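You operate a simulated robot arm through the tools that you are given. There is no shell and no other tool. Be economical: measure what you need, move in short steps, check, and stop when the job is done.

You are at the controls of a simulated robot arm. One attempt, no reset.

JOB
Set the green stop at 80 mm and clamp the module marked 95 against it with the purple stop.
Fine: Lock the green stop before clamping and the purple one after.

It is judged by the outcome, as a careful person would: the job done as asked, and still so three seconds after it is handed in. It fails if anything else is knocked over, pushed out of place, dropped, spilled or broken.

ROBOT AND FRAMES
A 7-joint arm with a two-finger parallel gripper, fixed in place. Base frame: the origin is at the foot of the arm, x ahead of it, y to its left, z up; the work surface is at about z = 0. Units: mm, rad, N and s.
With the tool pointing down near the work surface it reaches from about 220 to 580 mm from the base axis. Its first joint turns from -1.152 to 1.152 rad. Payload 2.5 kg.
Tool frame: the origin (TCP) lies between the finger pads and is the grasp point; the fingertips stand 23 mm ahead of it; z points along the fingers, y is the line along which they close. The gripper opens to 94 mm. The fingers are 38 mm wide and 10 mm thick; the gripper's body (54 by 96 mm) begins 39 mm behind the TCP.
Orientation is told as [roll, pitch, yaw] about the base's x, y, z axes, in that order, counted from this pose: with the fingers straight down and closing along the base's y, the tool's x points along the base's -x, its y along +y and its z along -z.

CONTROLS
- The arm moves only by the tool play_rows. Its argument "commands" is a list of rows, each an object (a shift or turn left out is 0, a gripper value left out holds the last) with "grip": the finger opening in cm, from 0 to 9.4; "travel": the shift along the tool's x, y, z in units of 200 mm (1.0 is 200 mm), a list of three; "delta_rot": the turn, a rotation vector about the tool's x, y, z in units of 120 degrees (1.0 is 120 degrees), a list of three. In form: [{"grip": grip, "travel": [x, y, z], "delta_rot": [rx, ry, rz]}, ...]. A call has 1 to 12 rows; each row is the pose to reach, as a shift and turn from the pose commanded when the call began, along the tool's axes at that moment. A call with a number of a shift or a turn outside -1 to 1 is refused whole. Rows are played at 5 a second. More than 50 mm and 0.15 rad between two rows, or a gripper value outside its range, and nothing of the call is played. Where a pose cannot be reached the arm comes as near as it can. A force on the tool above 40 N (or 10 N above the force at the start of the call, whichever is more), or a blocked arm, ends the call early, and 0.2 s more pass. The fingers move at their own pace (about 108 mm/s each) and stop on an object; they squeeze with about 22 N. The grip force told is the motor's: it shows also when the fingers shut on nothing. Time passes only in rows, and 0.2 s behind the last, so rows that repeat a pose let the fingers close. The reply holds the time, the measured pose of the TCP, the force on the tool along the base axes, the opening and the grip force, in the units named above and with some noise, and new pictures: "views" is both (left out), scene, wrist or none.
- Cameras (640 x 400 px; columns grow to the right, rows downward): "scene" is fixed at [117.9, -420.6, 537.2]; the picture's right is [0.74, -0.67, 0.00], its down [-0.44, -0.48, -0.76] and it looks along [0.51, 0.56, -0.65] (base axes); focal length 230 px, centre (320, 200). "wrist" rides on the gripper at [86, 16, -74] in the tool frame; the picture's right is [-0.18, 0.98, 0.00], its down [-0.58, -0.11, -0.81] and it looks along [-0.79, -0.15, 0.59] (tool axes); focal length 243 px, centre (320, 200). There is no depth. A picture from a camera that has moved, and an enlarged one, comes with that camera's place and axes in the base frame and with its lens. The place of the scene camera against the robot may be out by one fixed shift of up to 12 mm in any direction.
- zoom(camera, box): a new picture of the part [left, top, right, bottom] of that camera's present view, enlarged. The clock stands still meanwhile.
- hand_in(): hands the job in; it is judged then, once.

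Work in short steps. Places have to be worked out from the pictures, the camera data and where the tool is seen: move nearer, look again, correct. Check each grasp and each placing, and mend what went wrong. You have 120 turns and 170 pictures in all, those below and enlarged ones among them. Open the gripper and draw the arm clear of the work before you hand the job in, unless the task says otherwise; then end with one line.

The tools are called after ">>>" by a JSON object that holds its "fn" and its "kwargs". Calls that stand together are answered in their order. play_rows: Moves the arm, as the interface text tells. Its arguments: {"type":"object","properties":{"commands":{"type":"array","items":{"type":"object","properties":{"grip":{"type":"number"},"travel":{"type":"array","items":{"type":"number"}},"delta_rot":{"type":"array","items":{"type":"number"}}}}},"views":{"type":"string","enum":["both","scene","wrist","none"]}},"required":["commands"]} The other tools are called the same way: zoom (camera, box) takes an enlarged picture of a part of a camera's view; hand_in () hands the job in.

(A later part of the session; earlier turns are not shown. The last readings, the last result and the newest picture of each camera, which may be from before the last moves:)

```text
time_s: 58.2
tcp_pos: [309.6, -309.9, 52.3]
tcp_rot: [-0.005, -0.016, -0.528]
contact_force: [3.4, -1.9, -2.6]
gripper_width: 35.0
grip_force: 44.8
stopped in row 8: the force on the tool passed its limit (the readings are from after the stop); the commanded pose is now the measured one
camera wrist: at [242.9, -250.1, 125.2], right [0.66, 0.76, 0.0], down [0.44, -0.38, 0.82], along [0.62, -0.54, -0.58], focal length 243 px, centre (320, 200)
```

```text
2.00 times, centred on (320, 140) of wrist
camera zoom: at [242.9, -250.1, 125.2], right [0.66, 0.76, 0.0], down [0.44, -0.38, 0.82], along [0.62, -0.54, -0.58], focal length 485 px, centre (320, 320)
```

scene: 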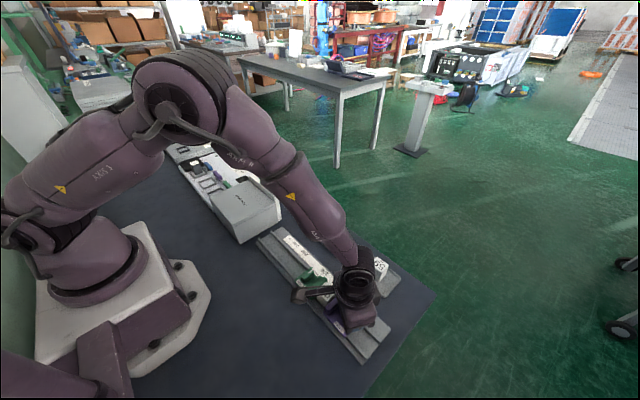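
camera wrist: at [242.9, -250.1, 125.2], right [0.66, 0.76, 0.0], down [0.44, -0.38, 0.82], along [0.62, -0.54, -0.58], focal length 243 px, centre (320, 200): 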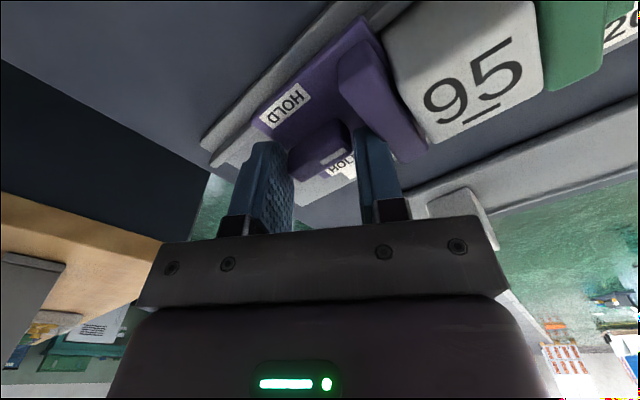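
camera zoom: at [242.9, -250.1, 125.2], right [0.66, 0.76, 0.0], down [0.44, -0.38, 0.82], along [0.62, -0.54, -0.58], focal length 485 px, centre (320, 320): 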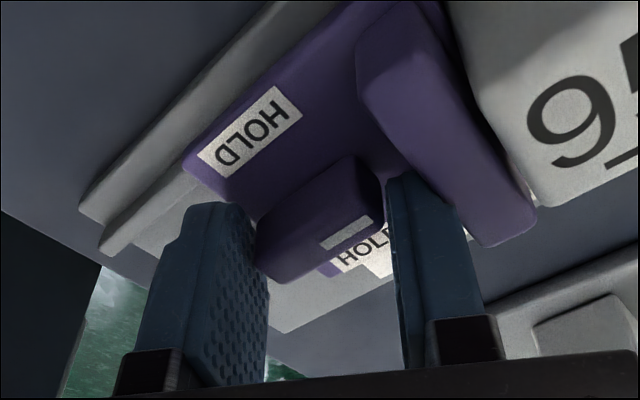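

The knob did not turn this way; the fingers slipped diagonally round it. I relax the grip a little and lift straight off, then inspect.

>>> {"fn": "play_rows", "kwargs": {"commands": [{"grip": 3.6}, {"grip": 3.7}, {"travel": [0, 0, -0.02]}, {"travel": [0, 0, -0.08]}, {"travel": [0, 0, -0.2]}, {"travel": [0, 0, -0.35]}, {"travel": [0, 0, -0.35]}]}}

>>> {"fn": "zoom", "kwargs": {"camera": "wrist", "box": [200, 0, 480, 200]}}

>>> {"fn": "zoom", "kwargs": {"camera": "scene", "box": [290, 250, 390, 350]}}

```text
time_s: 59.0
tcp_pos: [309.1, -310.2, 53.9]
tcp_rot: [-0.007, -0.02, -0.527]
contact_force: [1.9, -3.3, -3.4]
gripper_width: 36.1
grip_force: 0.0
stopped in row 3: the force on the tool passed its limit (the readings are from after the stop); the commanded pose is now the measured one
camera wrist: at [242.6, -250.4, 125.4], right [0.65, 0.76, 0.0], down [0.44, -0.37, 0.82], along [0.62, -0.54, -0.58], focal length 243 px, centre (320, 200)
```

scene: 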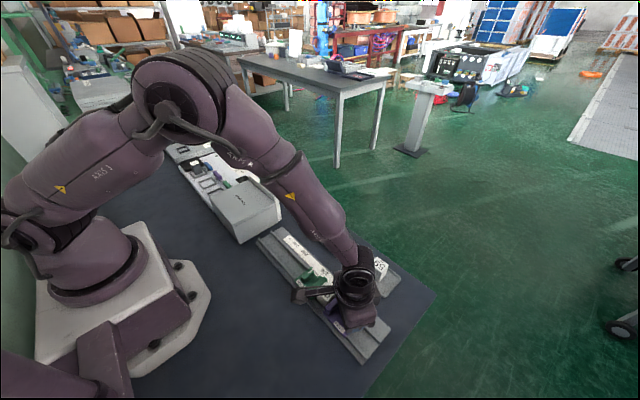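
wrist: 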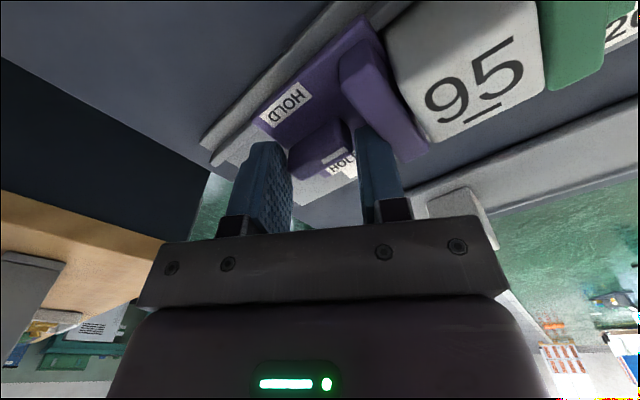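

```text
2.00 times, centred on (340, 100) of wrist
camera zoom: at [242.6, -250.4, 125.4], right [0.65, 0.76, 0.0], down [0.44, -0.37, 0.82], along [0.62, -0.54, -0.58], focal length 485 px, centre (280, 400)
```

zoom: 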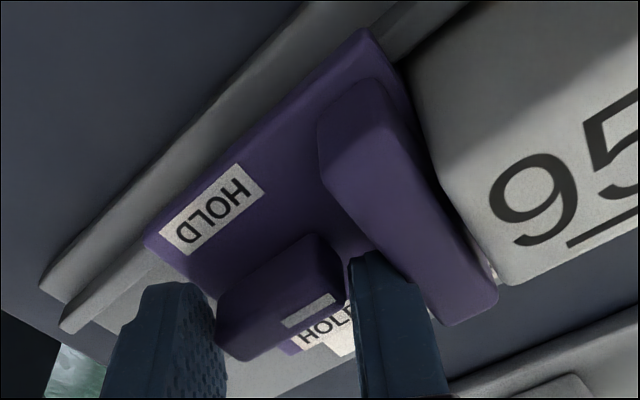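

```text
4.00 times, centred on (340, 300) of scene
camera zoom: at [117.9, -420.6, 537.1], right [0.74, -0.67, 0.0], down [-0.44, -0.48, -0.76], along [0.51, 0.56, -0.65], focal length 919 px, centre (240, -200)
```

zoom: 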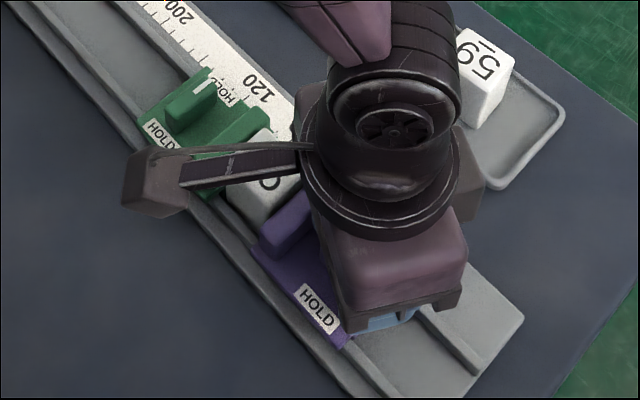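

A finger is wedged between knob and rib. I rotate back toward yaw -90 a bit to free it.

>>> {"fn": "play_rows", "kwargs": {"commands": [{"grip": 3.8, "delta_rot": [0, 0, 0.05]}, {"grip": 4.0, "delta_rot": [0, 0, 0.1]}, {"delta_rot": [0, 0, 0.15]}, {"delta_rot": [0, 0, 0.2]}, {"delta_rot": [0, 0, 0.26]}, {"delta_rot": [0, 0, 0.32]}, {"delta_rot": [0, 0, 0.38]}, {"delta_rot": [0, 0, 0.44]}, {"delta_rot": [0, 0, 0.498]}], "views": "wrist"}}

```text
time_s: 61.0
tcp_pos: [309.5, -309.5, 53.3]
tcp_rot: [0.013, -0.016, -1.573]
contact_force: [0.9, 0.4, -0.6]
gripper_width: 40.2
grip_force: 0.1
camera wrist: at [325.6, -221.0, 126.2], right [0.98, -0.19, 0.01], down [-0.12, -0.57, 0.81], along [-0.14, -0.8, -0.58], focal length 243 px, centre (320, 200)
```

wrist: 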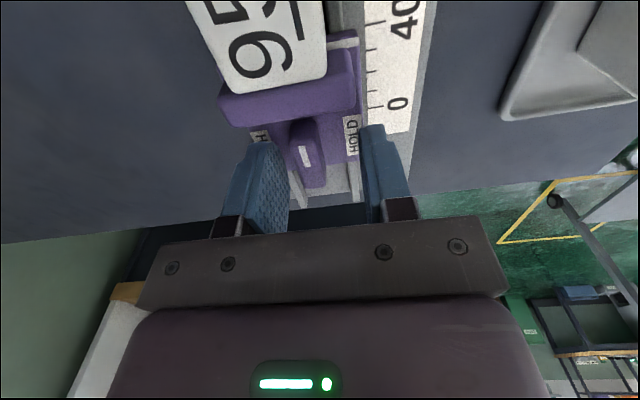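

Free again, knob unturned. I re-centre, grip, and press purple lightly against the module; then I'll try the other turning direction (clockwise, as worked for green).

>>> {"fn": "play_rows", "kwargs": {"commands": [{"travel": [0, -0.022, 0]}, {"travel": [0, -0.022, 0]}, {"grip": 0, "travel": [0, -0.022, 0]}, {"grip": 0, "travel": [0, -0.022, 0]}, {"grip": 0, "travel": [0, -0.022, 0]}, {"travel": [0.005, -0.022, 0]}, {"travel": [0.01, -0.022, 0]}, {"travel": [0.015, -0.022, 0]}, {"travel": [0.015, -0.022, 0]}], "views": "wrist"}}

>>> {"fn": "zoom", "kwargs": {"camera": "wrist", "box": [200, 0, 440, 200]}}

```text
time_s: 63.0
tcp_pos: [305.1, -309.1, 53.3]
tcp_rot: [0.014, -0.023, -1.571]
contact_force: [0.9, -25.8, -19.7]
gripper_width: 12.6
grip_force: 45.1
camera wrist: at [320.5, -220.1, 125.4], right [0.98, -0.18, 0.02], down [-0.12, -0.56, 0.82], along [-0.14, -0.81, -0.58], focal length 243 px, centre (320, 200)
```

wrist: 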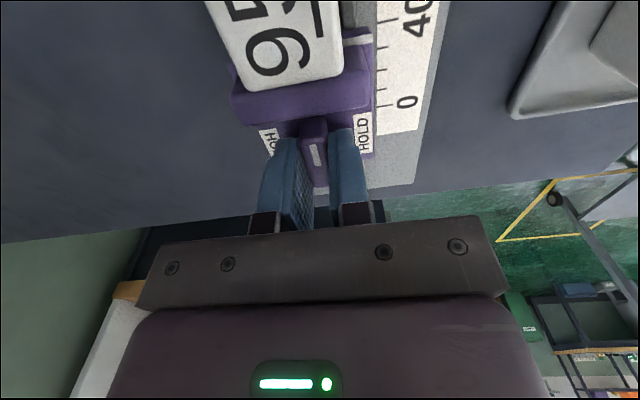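

```text
2.00 times, centred on (320, 100) of wrist
camera zoom: at [320.5, -220.1, 125.4], right [0.98, -0.18, 0.02], down [-0.12, -0.56, 0.82], along [-0.14, -0.81, -0.58], focal length 485 px, centre (320, 400)
```

zoom: 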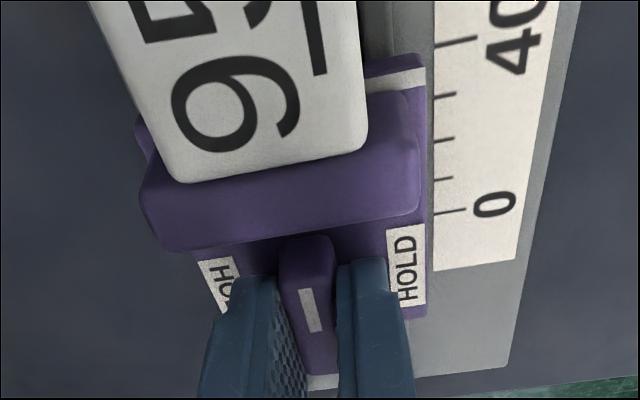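

Test clockwise turn of ~25° with slightly eased push.

>>> {"fn": "play_rows", "kwargs": {"commands": [{"travel": [-0.006, 0, 0.004]}, {"travel": [-0.006, -0.0028, 0.004], "delta_rot": [0, 0, 0.0682]}, {"travel": [-0.0055, -0.0056, 0.004], "delta_rot": [0, 0, 0.1364]}, {"travel": [-0.005, -0.0083, 0.004], "delta_rot": [0, 0, 0.2045]}, {"travel": [-0.005, -0.0083, 0.004], "delta_rot": [0, 0, 0.2045]}], "views": "wrist"}}

>>> {"fn": "zoom", "kwargs": {"camera": "wrist", "box": [200, 0, 440, 200]}}

```text
time_s: 64.2
tcp_pos: [303.7, -308.4, 52.7]
tcp_rot: [0.02, -0.011, -1.999]
contact_force: [-7.2, -11.3, 18.8]
gripper_width: 12.6
grip_force: 44.8
camera wrist: at [353.9, -234.5, 126.5], right [0.82, -0.58, 0.02], down [-0.35, -0.47, 0.81], along [-0.46, -0.67, -0.59], focal length 243 px, centre (320, 200)
```

wrist: 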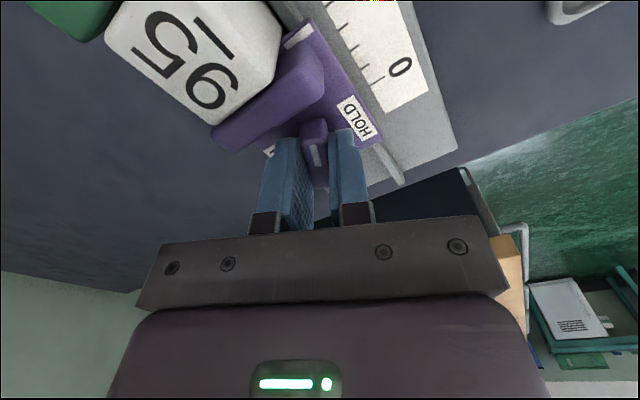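

```text
2.00 times, centred on (320, 100) of wrist
camera zoom: at [353.9, -234.5, 126.5], right [0.82, -0.58, 0.02], down [-0.35, -0.47, 0.81], along [-0.46, -0.67, -0.59], focal length 485 px, centre (320, 400)
```

zoom: 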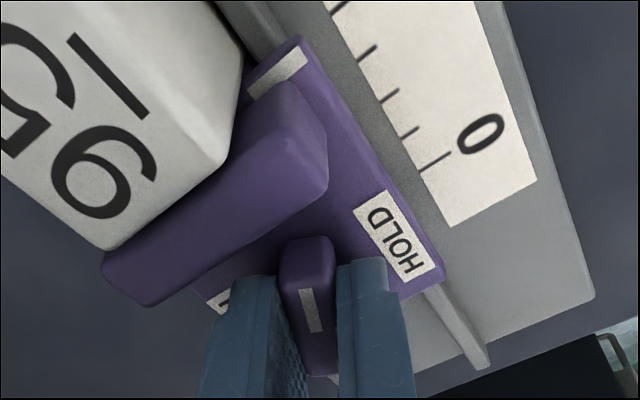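

It turns clockwise (grip width unchanged). I complete the remaining 65°.

>>> {"fn": "play_rows", "kwargs": {"commands": [{"travel": [0.0002, -0.0028, -0.003], "delta_rot": [0, 0, 0.0682]}, {"travel": [0.0008, -0.0056, -0.004], "delta_rot": [0, 0, 0.1364]}, {"travel": [0.0018, -0.0083, -0.004], "delta_rot": [0, 0, 0.2045]}, {"travel": [0.0032, -0.0108, -0.004], "delta_rot": [0, 0, 0.2727]}, {"travel": [0.0049, -0.0131, -0.004], "delta_rot": [0, 0, 0.3409]}, {"travel": [0.0069, -0.0151, -0.004], "delta_rot": [0, 0, 0.4091]}, {"travel": [0.0092, -0.0168, -0.004], "delta_rot": [0, 0, 0.4773]}, {"travel": [0.0117, -0.0182, -0.004], "delta_rot": [0, 0, 0.5456]}, {"travel": [0.0117, -0.0182, -0.004], "delta_rot": [0, 0, 0.5456]}]}}

>>> {"fn": "zoom", "kwargs": {"camera": "wrist", "box": [200, 0, 440, 200]}}

```text
time_s: 66.2
tcp_pos: [301.7, -304.3, 51.4]
tcp_rot: [0.023, 0.015, 3.139]
contact_force: [13.3, -26.7, -10.8]
gripper_width: 12.4
grip_force: 44.3
camera wrist: at [387.9, -319.3, 128.9], right [-0.19, -0.98, 0.02], down [-0.59, 0.13, 0.79], along [-0.78, 0.14, -0.61], focal length 243 px, centre (320, 200)
```

scene: 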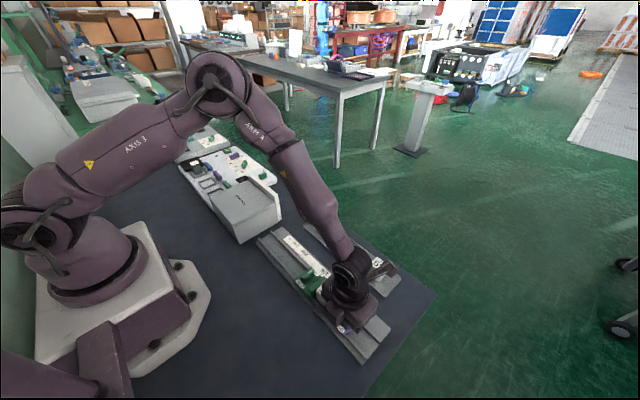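
wrist: 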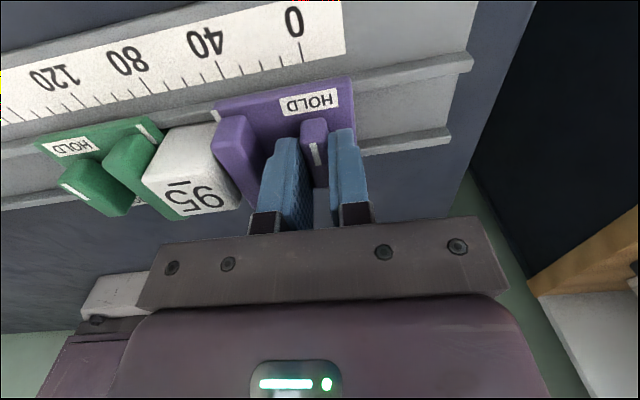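

```text
2.00 times, centred on (320, 100) of wrist
camera zoom: at [387.9, -319.3, 128.9], right [-0.19, -0.98, 0.02], down [-0.59, 0.13, 0.79], along [-0.78, 0.14, -0.61], focal length 485 px, centre (320, 400)
```

zoom: 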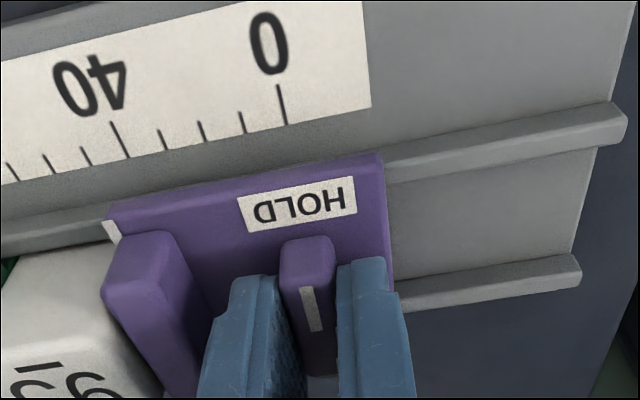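

The knob has turned to HOLD. I release gently, lift off and inspect.

>>> {"fn": "play_rows", "kwargs": {"commands": [{"grip": 2.0}, {"grip": 2.6}, {"grip": 2.6, "travel": [0, 0, -0.01]}, {"travel": [0, 0, -0.08]}, {"travel": [0, 0, -0.2]}, {"travel": [0, 0, -0.4]}, {"travel": [0, 0, -0.4]}]}}

>>> {"fn": "zoom", "kwargs": {"camera": "wrist", "box": [60, 0, 380, 200]}}

>>> {"fn": "zoom", "kwargs": {"camera": "scene", "box": [290, 250, 390, 350]}}

```text
time_s: 67.8
tcp_pos: [298.7, -302.8, 132.5]
tcp_rot: [0.017, 0.012, -3.138]
contact_force: [-0.3, 0.2, 0.5]
gripper_width: 26.0
grip_force: 0.0
camera wrist: at [385.6, -316.7, 208.5], right [-0.18, -0.98, 0.01], down [-0.59, 0.12, 0.8], along [-0.79, 0.14, -0.6], focal length 243 px, centre (320, 200)
```

scene: 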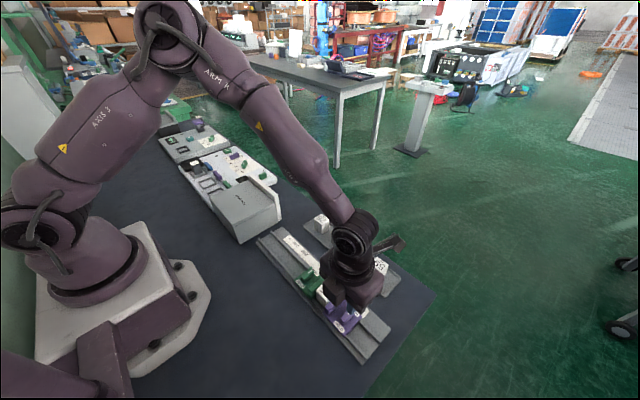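
wrist: 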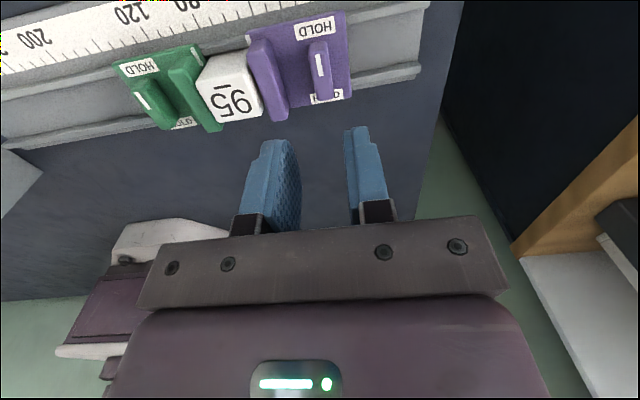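

```text
2.00 times, centred on (220, 100) of wrist
camera zoom: at [385.6, -316.7, 208.5], right [-0.18, -0.98, 0.01], down [-0.59, 0.12, 0.8], along [-0.79, 0.14, -0.6], focal length 485 px, centre (520, 400)
```

zoom: 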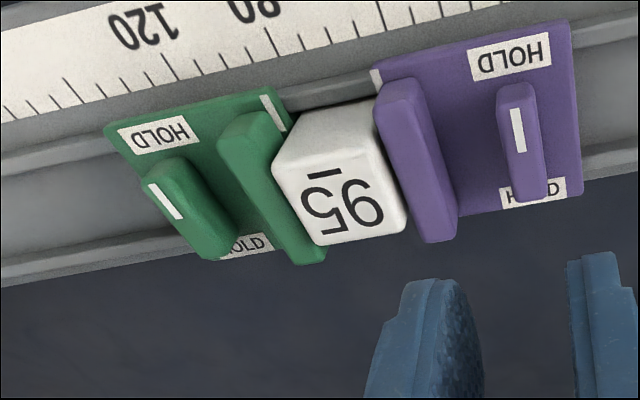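

```text
4.00 times, centred on (340, 300) of scene
camera zoom: at [117.9, -420.6, 537.2], right [0.74, -0.67, 0.0], down [-0.44, -0.48, -0.76], along [0.51, 0.56, -0.65], focal length 919 px, centre (240, -200)
```

zoom: 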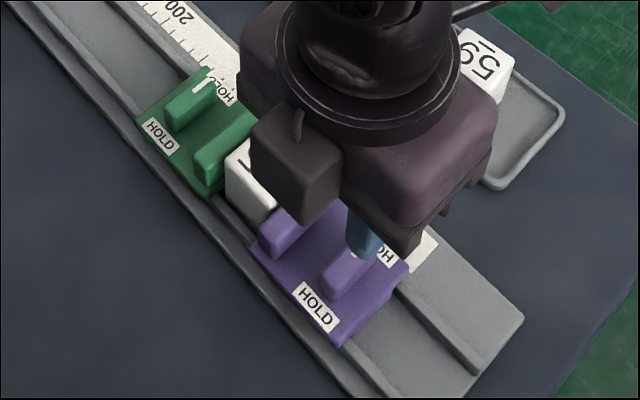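

Both knobs read HOLD and the module is sandwiched. I rise and rotate back to yaw 0 for a final overhead check of the reading.

>>> {"fn": "play_rows", "kwargs": {"commands": [{"travel": [0, 0, -0.1]}, {"travel": [0, 0, -0.25], "delta_rot": [0, 0, -0.0682]}, {"travel": [0, 0, -0.25], "delta_rot": [0, 0, -0.1364]}, {"travel": [0, 0, -0.25], "delta_rot": [0, 0, -0.2045]}, {"travel": [0, 0, -0.25], "delta_rot": [0, 0, -0.2727]}, {"travel": [0, 0, -0.25], "delta_rot": [0, 0, -0.3409]}, {"travel": [0, 0, -0.25], "delta_rot": [0, 0, -0.4091]}, {"travel": [0, 0, -0.25], "delta_rot": [0, 0, -0.4773]}, {"travel": [0, 0, -0.25], "delta_rot": [0, 0, -0.5455]}, {"travel": [0, 0, -0.25], "delta_rot": [0, 0, -0.6136]}, {"travel": [0, 0, -0.25], "delta_rot": [0, 0, -0.6818]}, {"travel": [0, 0, -0.25], "delta_rot": [0, 0, -0.75]}], "views": "none"}}

>>> {"fn": "play_rows", "kwargs": {"commands": [{"delta_rot": [0, 0, -0.0682]}, {"delta_rot": [0, 0, -0.1364]}, {"delta_rot": [0, 0, -0.2045]}, {"delta_rot": [0, 0, -0.2727]}, {"delta_rot": [0, 0, -0.3409]}, {"delta_rot": [0, 0, -0.4091]}, {"delta_rot": [0, 0, -0.4773]}, {"delta_rot": [0, 0, -0.5455]}, {"delta_rot": [0, 0, -0.6136]}, {"delta_rot": [0, 0, -0.6818]}, {"grip": 9.4, "delta_rot": [0, 0, -0.75]}, {"delta_rot": [0, 0, -0.75]}], "views": "none"}}

```text
time_s: 70.4
tcp_pos: [299.5, -301.0, 182.7]
tcp_rot: [0.013, -0.015, -1.567]
contact_force: [0.4, 0.1, 0.9]
gripper_width: 25.9
grip_force: 0.1
```

```text
time_s: 73.0
tcp_pos: [300.5, -302.2, 182.3]
tcp_rot: [-0.016, -0.013, 0.002]
contact_force: [-0.4, 0.0, 0.0]
gripper_width: 93.8
grip_force: 0.2
```

>>> {"fn": "play_rows", "kwargs": {"commands": [{"travel": [-0.05, 0.08, 0], "delta_rot": [0, 0.06, 0]}, {"travel": [-0.11, 0.15, 0.0], "delta_rot": [0, 0.12, 0]}, {"travel": [-0.16, 0.23, 0.05], "delta_rot": [0, 0.18, 0]}, {"travel": [-0.215, 0.305, 0.1], "delta_rot": [0, 0.245, 0]}, {"travel": [-0.215, 0.305, 0.1], "delta_rot": [0, 0.245, 0]}]}}

>>> {"fn": "zoom", "kwargs": {"camera": "wrist", "box": [230, 30, 450, 170]}}

>>> {"fn": "zoom", "kwargs": {"camera": "wrist", "box": [330, 100, 370, 140]}}

>>> {"fn": "zoom", "kwargs": {"camera": "scene", "box": [290, 250, 390, 350]}}

```text
time_s: 74.2
tcp_pos: [342.4, -241.0, 161.2]
tcp_rot: [-0.02, 0.503, -0.008]
contact_force: [0.0, 0.2, 0.1]
gripper_width: 94.2
grip_force: 0.1
camera wrist: at [303.1, -222.9, 268.2], right [0.16, 0.98, -0.1], down [0.9, -0.1, 0.43], along [0.41, -0.16, -0.9], focal length 243 px, centre (320, 200)
```

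scene: 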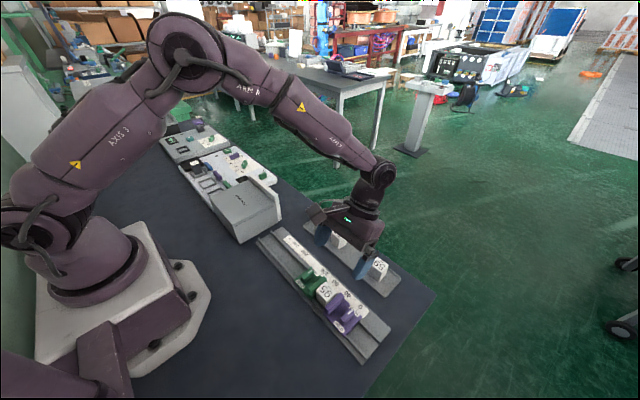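
wrist: 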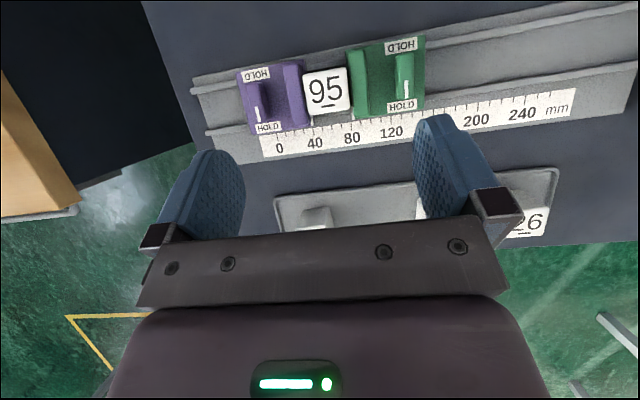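

```text
2.86 times, centred on (340, 100) of wrist
camera zoom: at [303.1, -222.9, 268.2], right [0.16, 0.98, -0.1], down [0.9, -0.1, 0.43], along [0.41, -0.16, -0.9], focal length 693 px, centre (263, 486)
```

zoom: 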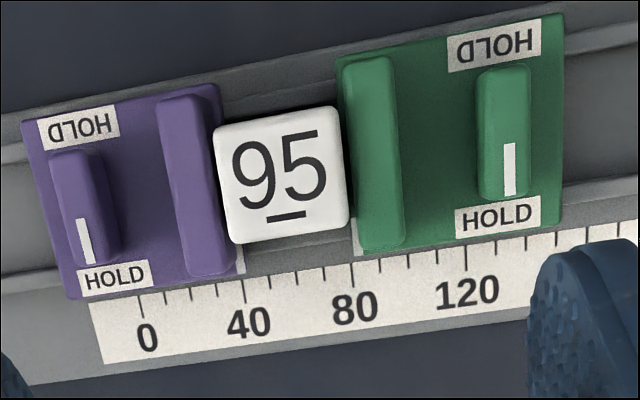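

```text
10.00 times, centred on (350, 120) of wrist
camera zoom: at [303.1, -222.9, 268.2], right [0.16, 0.98, -0.1], down [0.9, -0.1, 0.43], along [0.41, -0.16, -0.9], focal length 2426 px, centre (20, 1000)
```

zoom: 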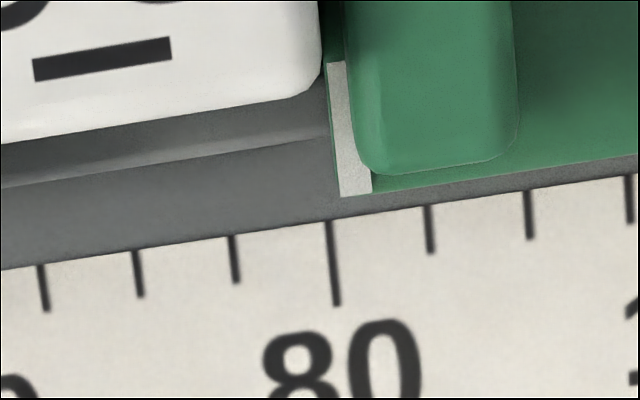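

```text
4.00 times, centred on (340, 300) of scene
camera zoom: at [117.9, -420.6, 537.2], right [0.74, -0.67, 0.0], down [-0.44, -0.48, -0.76], along [0.51, 0.56, -0.65], focal length 919 px, centre (240, -200)
```

zoom: 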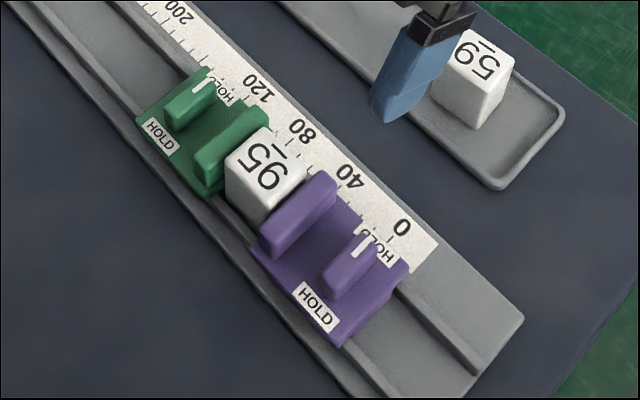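

The green edge may be ~1 mm above 80 in this view. I enlarge the scene view at the mark and compare more carefully.

>>> {"fn": "zoom", "kwargs": {"camera": "scene", "box": [310, 265, 350, 305]}}

>>> {"fn": "zoom", "kwargs": {"camera": "scene", "box": [318, 270, 338, 290]}}

>>> {"fn": "zoom", "kwargs": {"camera": "scene", "box": [290, 250, 370, 330]}}

```text
10.00 times, centred on (330, 285) of scene
camera zoom: at [117.9, -420.6, 537.2], right [0.74, -0.67, 0.0], down [-0.44, -0.48, -0.76], along [0.51, 0.56, -0.65], focal length 2298 px, centre (220, -650)
```

zoom: 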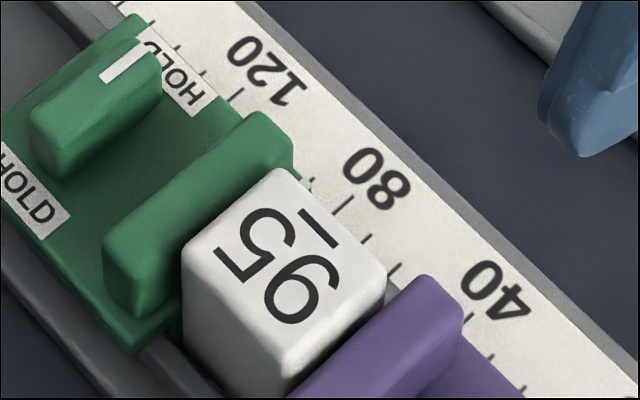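

```text
16.00 times, centred on (328, 280) of scene
camera zoom: at [117.9, -420.6, 537.2], right [0.74, -0.67, 0.0], down [-0.44, -0.48, -0.76], along [0.51, 0.56, -0.65], focal length 3677 px, centre (192, -1080)
```

zoom: 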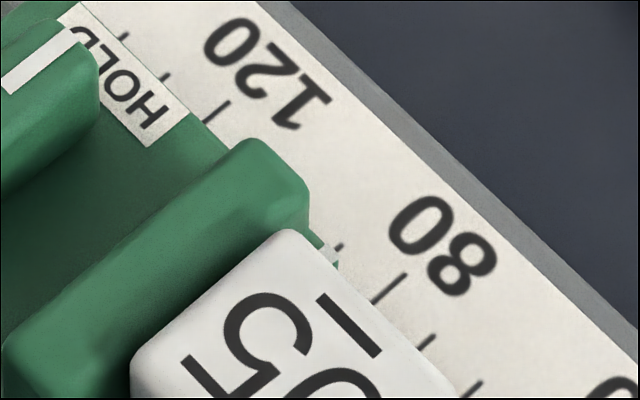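

```text
5.00 times, centred on (330, 290) of scene
camera zoom: at [117.9, -420.6, 537.2], right [0.74, -0.67, 0.0], down [-0.44, -0.48, -0.76], along [0.51, 0.56, -0.65], focal length 1149 px, centre (270, -250)
```

zoom: 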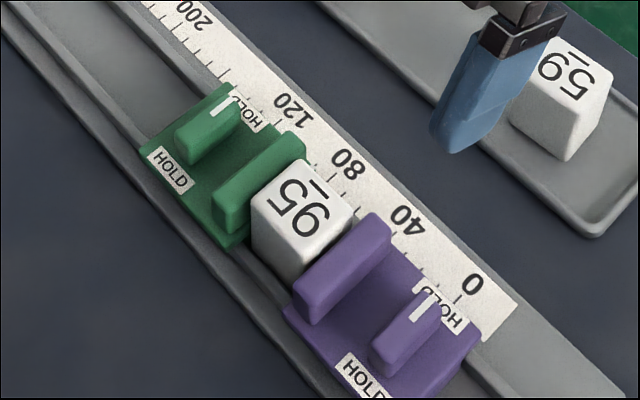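

I square the tool (remove the small roll) and match the earlier viewing pose for a like-for-like reading.

>>> {"fn": "play_rows", "kwargs": {"commands": [{"travel": [-0.024, 0, 0.044], "delta_rot": [-0.0066, 0, -0.008]}, {"travel": [-0.024, 0, 0.044], "delta_rot": [-0.0066, 0, -0.008]}], "views": "none"}}

>>> {"fn": "zoom", "kwargs": {"camera": "wrist", "box": [336, 100, 376, 140]}}

>>> {"fn": "zoom", "kwargs": {"camera": "wrist", "box": [340, 20, 460, 110]}}

```text
time_s: 74.8
tcp_pos: [342.7, -240.7, 151.6]
tcp_rot: [0.006, 0.5, 0.013]
contact_force: [-0.7, 0.0, -0.5]
gripper_width: 93.7
grip_force: 0.1
```

```text
10.00 times, centred on (356, 120) of wrist
camera zoom: at [302.9, -225.3, 258.5], right [0.15, 0.98, -0.08], down [0.9, -0.1, 0.43], along [0.41, -0.14, -0.9], focal length 2426 px, centre (-40, 1000)
```

zoom: 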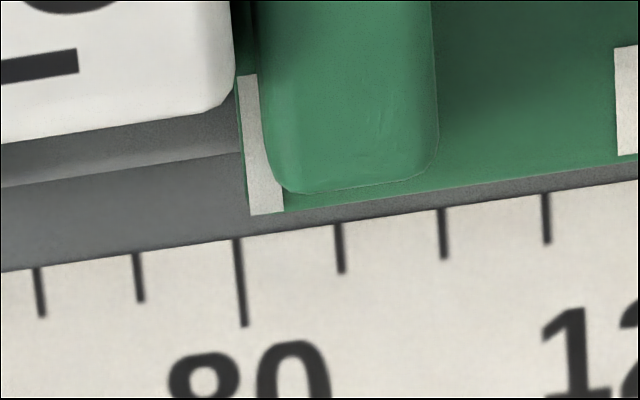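

```text
4.44 times, centred on (400, 65) of wrist
camera zoom: at [302.9, -225.3, 258.5], right [0.15, 0.98, -0.08], down [0.9, -0.1, 0.43], along [0.41, -0.14, -0.9], focal length 1078 px, centre (-36, 800)
```

zoom: 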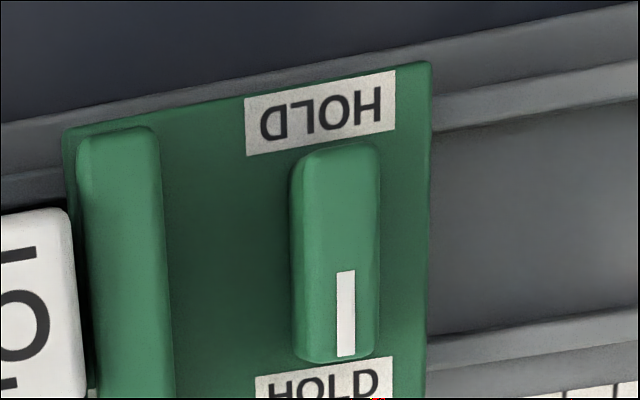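

Green now reads about 81.4: the firm push shifted it ~1.4 mm. I'll redo it properly: unlock purple, back it off, reset green at 80, relock and clamp more gently. First I move above the purple knob at yaw 0.

>>> {"fn": "play_rows", "kwargs": {"commands": [{"travel": [0.025, -0.08, 0.0], "delta_rot": [0, -0.06, 0]}, {"travel": [0.05, -0.16, 0.06], "delta_rot": [0, -0.12, 0]}, {"travel": [0.075, -0.24, 0.13], "delta_rot": [0, -0.18, 0]}, {"grip": 2.4, "travel": [0.099, -0.32, 0.2], "delta_rot": [0, -0.239, 0]}, {"travel": [0.099, -0.32, 0.2], "delta_rot": [0, -0.239, 0]}], "views": "wrist"}}

>>> {"fn": "zoom", "kwargs": {"camera": "wrist", "box": [220, 0, 460, 200]}}

```text
time_s: 76.0
tcp_pos: [306.4, -303.5, 126.0]
tcp_rot: [0.006, -0.001, 0.009]
contact_force: [0.8, 0.4, 0.3]
gripper_width: 24.1
grip_force: 0.0
camera wrist: at [219.8, -288.9, 200.5], right [0.17, 0.98, 0.0], down [0.58, -0.11, 0.81], along [0.79, -0.14, -0.59], focal length 243 px, centre (320, 200)
```

wrist: 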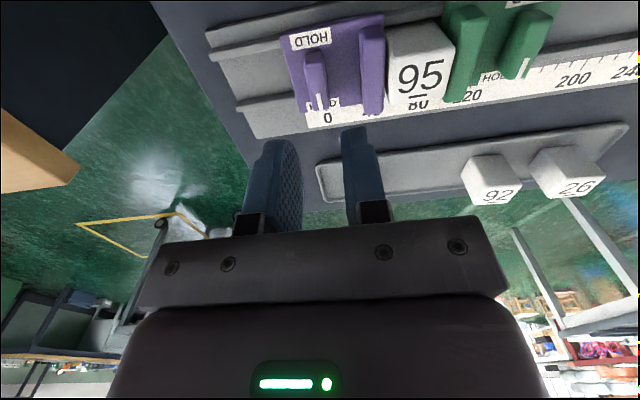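

```text
2.00 times, centred on (340, 100) of wrist
camera zoom: at [219.8, -288.9, 200.5], right [0.17, 0.98, 0.0], down [0.58, -0.11, 0.81], along [0.79, -0.14, -0.59], focal length 485 px, centre (280, 400)
```

zoom: 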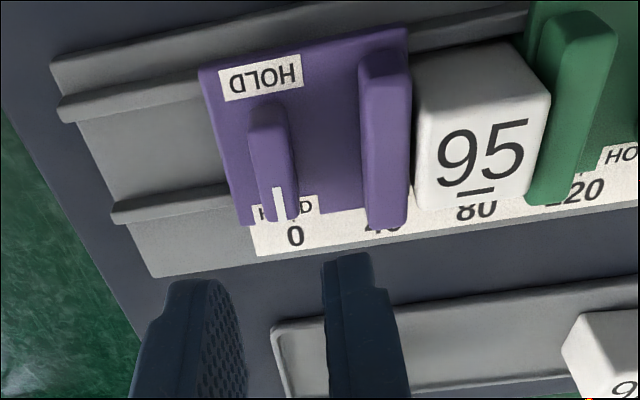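

Knob centre ≈(305,-305.4). I descend with fingers straddling it and grip, 4 mm to the -x side of centre.

>>> {"fn": "play_rows", "kwargs": {"commands": [{"travel": [0.027, -0.009, 0.13]}, {"travel": [0.027, -0.009, 0.26]}, {"travel": [0.027, -0.009, 0.365]}, {"travel": [0.027, -0.009, 0.365]}, {"grip": 0, "travel": [0.027, -0.009, 0.365]}, {"grip": 0, "travel": [0.027, -0.009, 0.365]}], "views": "wrist"}}

```text
time_s: 77.4
tcp_pos: [300.2, -306.0, 53.7]
tcp_rot: [0.007, 0.003, 0.011]
contact_force: [-2.1, 10.7, 2.8]
gripper_width: 12.3
grip_force: 45.6
camera wrist: at [214.7, -290.6, 128.1], right [0.17, 0.98, 0.01], down [0.58, -0.11, 0.8], along [0.79, -0.14, -0.59], focal length 243 px, centre (320, 200)
```

wrist: 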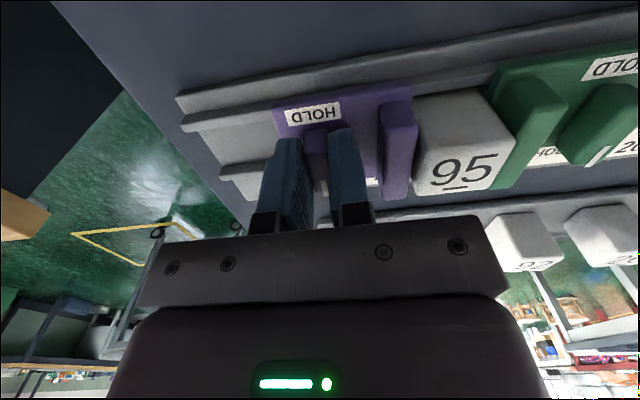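

Gripped; I turn counter-clockwise 90° to unlock purple.

>>> {"fn": "play_rows", "kwargs": {"commands": [{"travel": [-0.0002, -0.0032, 0], "delta_rot": [0, 0, -0.0682]}, {"travel": [-0.0009, -0.0063, 0], "delta_rot": [0, 0, -0.1364]}, {"travel": [-0.002, -0.0093, 0], "delta_rot": [0, 0, -0.2045]}, {"travel": [-0.0036, -0.0122, 0], "delta_rot": [0, 0, -0.2727]}, {"travel": [-0.0055, -0.0147, 0], "delta_rot": [0, 0, -0.3409]}, {"travel": [-0.0078, -0.017, 0], "delta_rot": [0, 0, -0.4091]}, {"travel": [-0.0103, -0.0189, 0], "delta_rot": [0, 0, -0.4773]}, {"travel": [-0.0132, -0.0205, 0], "delta_rot": [0, 0, -0.5455]}, {"travel": [-0.0162, -0.0216, 0], "delta_rot": [0, 0, -0.6136]}, {"travel": [-0.0193, -0.0223, 0], "delta_rot": [0, 0, -0.6818]}, {"travel": [-0.0225, -0.0225, 0], "delta_rot": [0, 0, -0.75]}, {"travel": [-0.0225, -0.0225, 0], "delta_rot": [0, 0, -0.75]}]}}

```text
time_s: 80.0
tcp_pos: [305.6, -312.9, 53.8]
tcp_rot: [0.001, -0.006, 1.579]
contact_force: [-18.2, -1.0, 9.1]
gripper_width: 12.5
grip_force: 44.7
camera wrist: at [290.3, -398.4, 127.5], right [-0.98, 0.18, 0.0], down [0.11, 0.58, 0.81], along [0.14, 0.8, -0.59], focal length 243 px, centre (320, 200)
```

scene: 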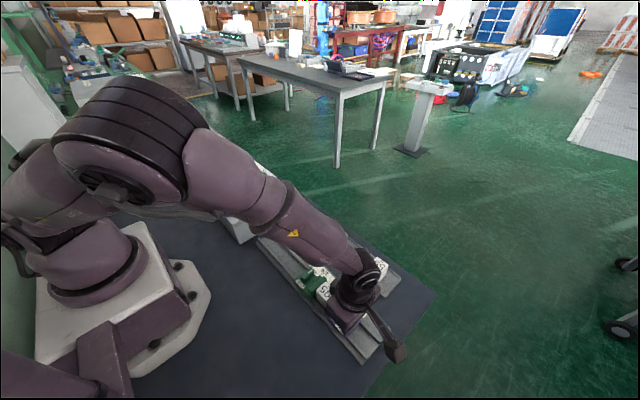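
wrist: 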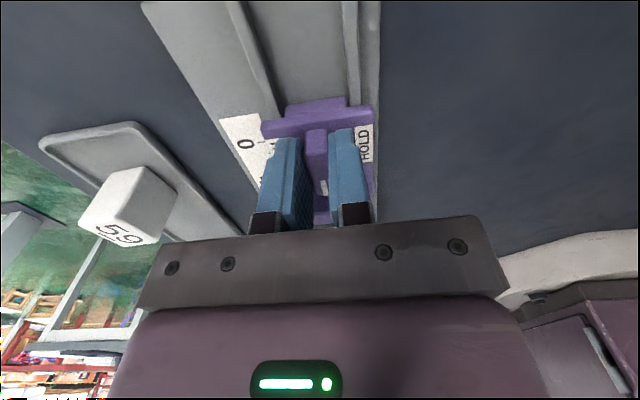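

Purple is unlocked. I slide it back 10 mm, release, lift and return to yaw 0 near the green knob.

>>> {"fn": "play_rows", "kwargs": {"commands": [{"travel": [0.02, 0, 0]}, {"travel": [0.05, 0, 0]}, {"travel": [0.05, 0, 0]}, {"grip": 3.0, "travel": [0.05, 0, 0]}, {"grip": 3.0, "travel": [0.05, 0, -0.01]}, {"travel": [0.05, 0, -0.1]}, {"travel": [0.05, 0, -0.25]}, {"travel": [0.05, 0, -0.4]}, {"travel": [0.0, 0, -0.4]}, {"travel": [-0.2, 0, -0.4]}, {"travel": [-0.4, 0, -0.4]}, {"travel": [-0.6, 0, -0.4]}], "views": "none"}}

>>> {"fn": "play_rows", "kwargs": {"commands": [{"grip": 2.4, "delta_rot": [0, 0, 0.0682]}, {"delta_rot": [0, 0, 0.1364]}, {"delta_rot": [0, 0, 0.2045]}, {"delta_rot": [0, 0, 0.2727]}, {"delta_rot": [0, 0, 0.3409]}, {"delta_rot": [0, 0, 0.4091]}, {"delta_rot": [0, 0, 0.4773]}, {"delta_rot": [0, 0, 0.5455]}, {"delta_rot": [0, 0, 0.6136]}, {"delta_rot": [0, 0, 0.6818]}, {"delta_rot": [0, 0, 0.754]}, {"delta_rot": [0, 0, 0.754]}]}}

>>> {"fn": "zoom", "kwargs": {"camera": "wrist", "box": [220, 0, 460, 200]}}

```text
time_s: 82.6
tcp_pos: [304.6, -191.4, 134.0]
tcp_rot: [0.001, -0.004, 1.578]
contact_force: [-0.7, -0.3, -1.0]
gripper_width: 29.9
grip_force: 0.1
```

```text
refused: row 11 steps farther than a row can; nothing moved
```

```text
2.00 times, centred on (340, 100) of wrist
camera zoom: at [290.3, -278.1, 207.8], right [-0.98, 0.18, 0.0], down [0.1, 0.58, 0.81], along [0.14, 0.8, -0.59], focal length 485 px, centre (280, 400)
```

zoom: 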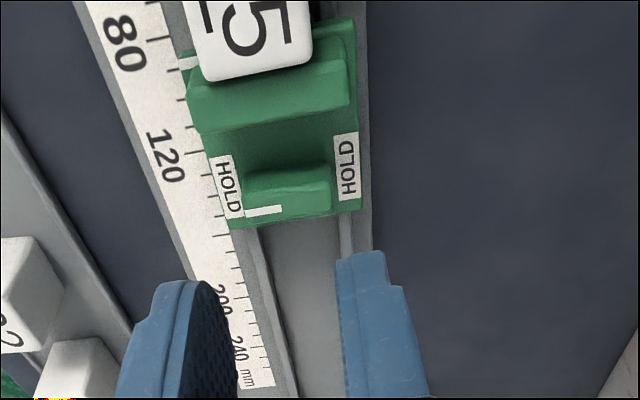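

Green knob centre ≈(305.3,-176.5). I rotate to yaw 0 over it.

>>> {"fn": "play_rows", "kwargs": {"commands": [{"grip": 2.4, "travel": [-0.0745, -0.0235, 0], "delta_rot": [0, 0, 0.0684]}, {"travel": [-0.0745, -0.0235, 0], "delta_rot": [0, 0, 0.1368]}, {"travel": [-0.0745, -0.0235, 0], "delta_rot": [0, 0, 0.2052]}, {"travel": [-0.0745, -0.0235, 0], "delta_rot": [0, 0, 0.2736]}, {"travel": [-0.0745, -0.0235, 0], "delta_rot": [0, 0, 0.342]}, {"travel": [-0.0745, -0.0235, 0], "delta_rot": [0, 0, 0.4104]}, {"travel": [-0.0745, -0.0235, 0], "delta_rot": [0, 0, 0.4788]}, {"travel": [-0.0745, -0.0235, 0], "delta_rot": [0, 0, 0.5472]}, {"travel": [-0.0745, -0.0235, 0], "delta_rot": [0, 0, 0.6156]}, {"travel": [-0.0745, -0.0235, 0], "delta_rot": [0, 0, 0.684]}, {"travel": [-0.0745, -0.0235, 0], "delta_rot": [0, 0, 0.7524]}, {"travel": [-0.0745, -0.0235, 0], "delta_rot": [0, 0, 0.7524]}], "views": "wrist"}}

>>> {"fn": "zoom", "kwargs": {"camera": "wrist", "box": [220, 0, 460, 200]}}

```text
time_s: 85.2
tcp_pos: [310.2, -175.8, 133.5]
tcp_rot: [0.002, 0.001, 0.0]
contact_force: [0.2, 0.4, -0.6]
gripper_width: 24.1
grip_force: 0.2
camera wrist: at [223.5, -160.2, 208.4], right [0.18, 0.98, 0.0], down [0.58, -0.11, 0.81], along [0.79, -0.14, -0.59], focal length 243 px, centre (320, 200)
```

wrist: 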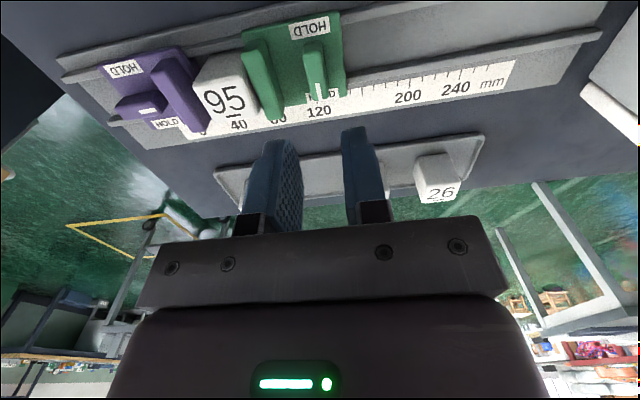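

```text
2.00 times, centred on (340, 100) of wrist
camera zoom: at [223.5, -160.2, 208.4], right [0.18, 0.98, 0.0], down [0.58, -0.11, 0.81], along [0.79, -0.14, -0.59], focal length 485 px, centre (280, 400)
```

zoom: 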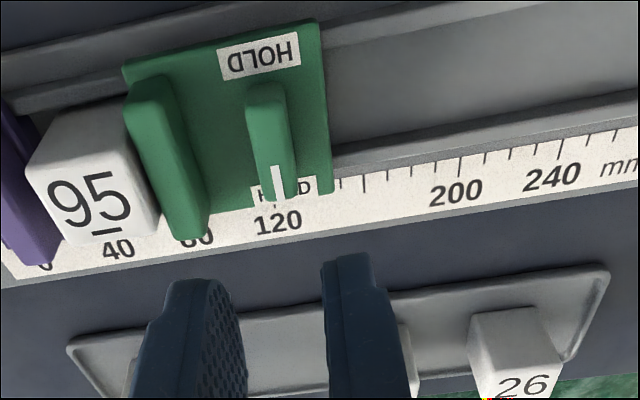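

Aligned; I descend and grip the green knob.

>>> {"fn": "play_rows", "kwargs": {"commands": [{"travel": [0.003, -0.003, 0.15]}, {"travel": [0.003, -0.003, 0.3]}, {"travel": [0.003, -0.003, 0.4025]}, {"travel": [0.003, -0.003, 0.4025]}, {"grip": 0, "travel": [0.003, -0.003, 0.4025]}, {"grip": 0, "travel": [0.003, -0.003, 0.4025]}], "views": "none"}}

```text
time_s: 86.6
tcp_pos: [309.8, -178.0, 54.2]
tcp_rot: [0.005, 0.001, 0.005]
contact_force: [2.5, -6.1, -12.3]
gripper_width: 12.6
grip_force: 44.8
```

Grip holds (12.6 mm). Turn counter-clockwise 90° to unlock green.

>>> {"fn": "play_rows", "kwargs": {"commands": [{"travel": [0.0002, 0.0028, 0], "delta_rot": [0, 0, -0.0682]}, {"travel": [0.0008, 0.0056, 0], "delta_rot": [0, 0, -0.1364]}, {"travel": [0.0018, 0.0083, 0], "delta_rot": [0, 0, -0.2045]}, {"travel": [0.0032, 0.0108, 0], "delta_rot": [0, 0, -0.2727]}, {"travel": [0.0049, 0.0131, 0], "delta_rot": [0, 0, -0.3409]}, {"travel": [0.0069, 0.0151, 0], "delta_rot": [0, 0, -0.4091]}, {"travel": [0.0092, 0.0168, 0], "delta_rot": [0, 0, -0.4773]}, {"travel": [0.0117, 0.0182, 0], "delta_rot": [0, 0, -0.5455]}, {"travel": [0.0144, 0.0192, 0], "delta_rot": [0, 0, -0.6136]}, {"travel": [0.0172, 0.0198, 0], "delta_rot": [0, 0, -0.6818]}, {"travel": [0.02, 0.02, 0], "delta_rot": [0, 0, -0.75]}, {"travel": [0.02, 0.02, 0], "delta_rot": [0, 0, -0.75]}], "views": "wrist"}}

>>> {"fn": "zoom", "kwargs": {"camera": "wrist", "box": [160, 0, 380, 140]}}

```text
time_s: 89.2
tcp_pos: [304.7, -173.0, 53.4]
tcp_rot: [-0.001, -0.004, 1.576]
contact_force: [3.8, 1.0, 1.9]
gripper_width: 12.6
grip_force: 44.8
camera wrist: at [289.7, -259.3, 127.6], right [-0.98, 0.18, 0.0], down [0.11, 0.58, 0.81], along [0.14, 0.8, -0.59], focal length 243 px, centre (320, 200)
```

wrist: 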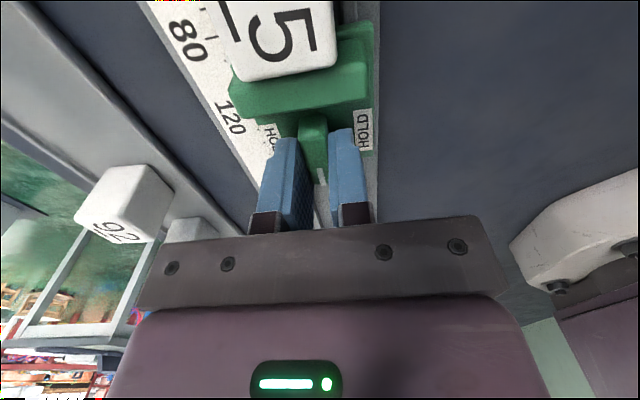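

```text
2.86 times, centred on (270, 70) of wrist
camera zoom: at [289.7, -259.3, 127.6], right [-0.98, 0.18, 0.0], down [0.11, 0.58, 0.81], along [0.14, 0.8, -0.59], focal length 693 px, centre (463, 571)
```

zoom: 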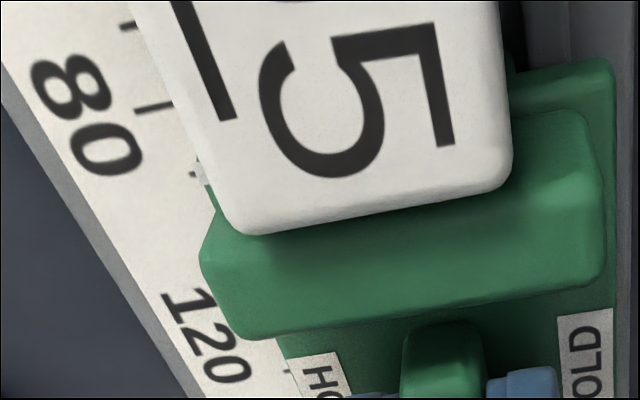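

Green now unlocked. I overshoot -4 mm and come back so it nets -1.6 mm without the module's drag, then check.

>>> {"fn": "play_rows", "kwargs": {"commands": [{"travel": [0.005, 0, 0]}, {"travel": [0.012, 0, 0]}, {"travel": [0.02, 0, 0]}, {"travel": [0.02, 0, 0]}, {"travel": [0.014, 0, 0]}, {"travel": [0.008, 0, 0]}, {"travel": [0.008, 0, 0]}, {"travel": [0.008, 0, 0]}], "views": "none"}}

>>> {"fn": "zoom", "kwargs": {"camera": "wrist", "box": [160, 0, 380, 140]}}

```text
time_s: 91.0
tcp_pos: [305.0, -174.9, 54.1]
tcp_rot: [0.0, -0.003, 1.575]
contact_force: [1.8, -1.2, 9.1]
gripper_width: 12.3
grip_force: 45.0
```

```text
2.86 times, centred on (270, 70) of wrist
camera zoom: at [289.5, -261.1, 127.7], right [-0.98, 0.18, 0.0], down [0.11, 0.58, 0.81], along [0.15, 0.8, -0.59], focal length 693 px, centre (463, 571)
```

zoom: 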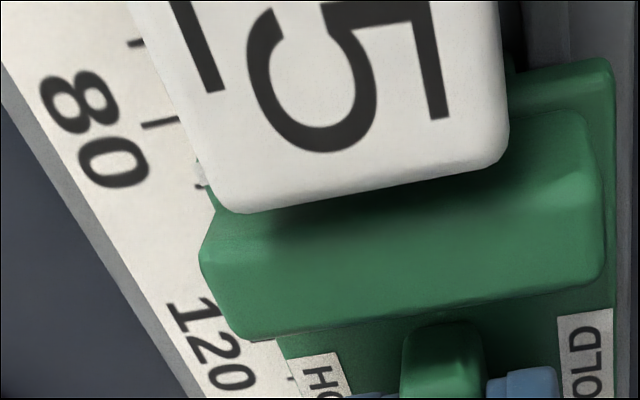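

Module no longer touches green. The reading looks near 80; I lock (clockwise 90°) and then verify from overhead.

>>> {"fn": "play_rows", "kwargs": {"commands": [{"travel": [0.0002, -0.0028, 0.003], "delta_rot": [0, 0, 0.0682]}, {"travel": [0.0008, -0.0056, 0.003], "delta_rot": [0, 0, 0.1364]}, {"travel": [0.0018, -0.0083, 0.003], "delta_rot": [0, 0, 0.2045]}, {"travel": [0.0032, -0.0108, 0.003], "delta_rot": [0, 0, 0.2727]}, {"travel": [0.0049, -0.0131, 0.003], "delta_rot": [0, 0, 0.3409]}, {"travel": [0.0069, -0.0151, 0.003], "delta_rot": [0, 0, 0.4091]}, {"travel": [0.0092, -0.0168, 0.003], "delta_rot": [0, 0, 0.4773]}, {"travel": [0.0117, -0.0182, 0.003], "delta_rot": [0, 0, 0.5455]}, {"travel": [0.0144, -0.0192, 0.003], "delta_rot": [0, 0, 0.6136]}, {"travel": [0.0172, -0.0198, 0.003], "delta_rot": [0, 0, 0.6818]}, {"travel": [0.02, -0.02, 0.003], "delta_rot": [0, 0, 0.75]}, {"travel": [0.02, -0.02, 0.003], "delta_rot": [0, 0, 0.752]}], "views": "none"}}

>>> {"fn": "play_rows", "kwargs": {"commands": [{"grip": 2.0}, {"grip": 2.4}, {"travel": [0, 0, -0.2]}, {"grip": 9.4, "travel": [0, 0, -0.4]}, {"travel": [-0.04, -0.08, -0.5], "delta_rot": [0, 0.06, 0]}, {"travel": [-0.08, -0.16, -0.5], "delta_rot": [0, 0.12, 0]}, {"travel": [-0.12, -0.24, -0.5], "delta_rot": [0, 0.18, 0]}, {"travel": [-0.165, -0.32, -0.49], "delta_rot": [0, 0.24, 0]}, {"travel": [-0.165, -0.32, -0.49], "delta_rot": [0, 0.24, 0]}], "views": "wrist"}}

>>> {"fn": "zoom", "kwargs": {"camera": "wrist", "box": [336, 100, 376, 140]}}

>>> {"fn": "zoom", "kwargs": {"camera": "wrist", "box": [230, 30, 450, 170]}}

```text
time_s: 93.6
tcp_pos: [309.9, -178.2, 53.0]
tcp_rot: [0.004, -0.001, -0.001]
contact_force: [9.2, -0.7, 24.3]
gripper_width: 12.2
grip_force: 45.0
```

```text
time_s: 95.6
tcp_pos: [341.6, -244.2, 150.3]
tcp_rot: [0.005, 0.505, 0.002]
contact_force: [-0.2, 0.1, 0.2]
gripper_width: 93.9
grip_force: 0.0
camera wrist: at [302.5, -227.6, 257.5], right [0.16, 0.98, -0.09], down [0.9, -0.11, 0.42], along [0.41, -0.14, -0.9], focal length 243 px, centre (320, 200)
```

wrist: 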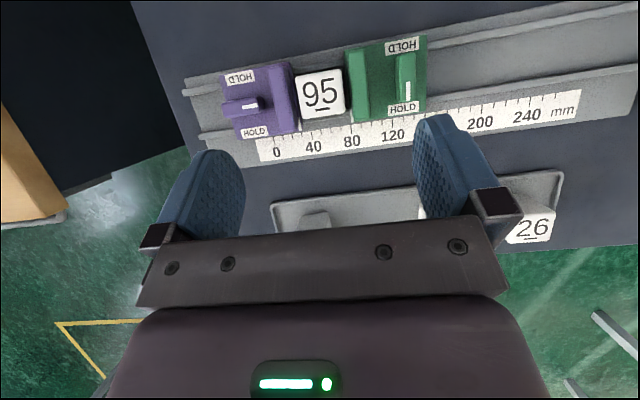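

```text
10.00 times, centred on (356, 120) of wrist
camera zoom: at [302.5, -227.6, 257.5], right [0.16, 0.98, -0.09], down [0.9, -0.11, 0.42], along [0.41, -0.14, -0.9], focal length 2426 px, centre (-40, 1000)
```

zoom: 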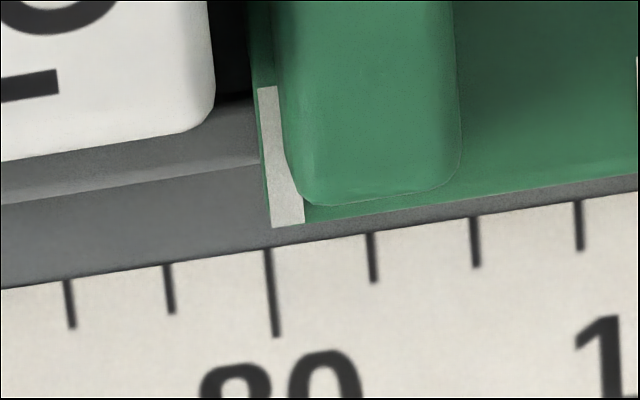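

```text
2.86 times, centred on (340, 100) of wrist
camera zoom: at [302.5, -227.6, 257.5], right [0.16, 0.98, -0.09], down [0.9, -0.11, 0.42], along [0.41, -0.14, -0.9], focal length 693 px, centre (263, 486)
```

zoom: 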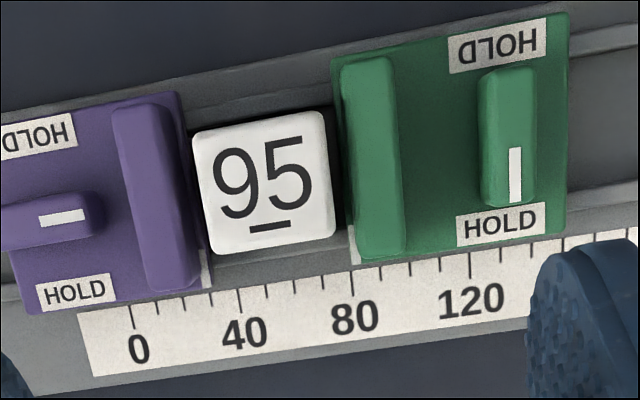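

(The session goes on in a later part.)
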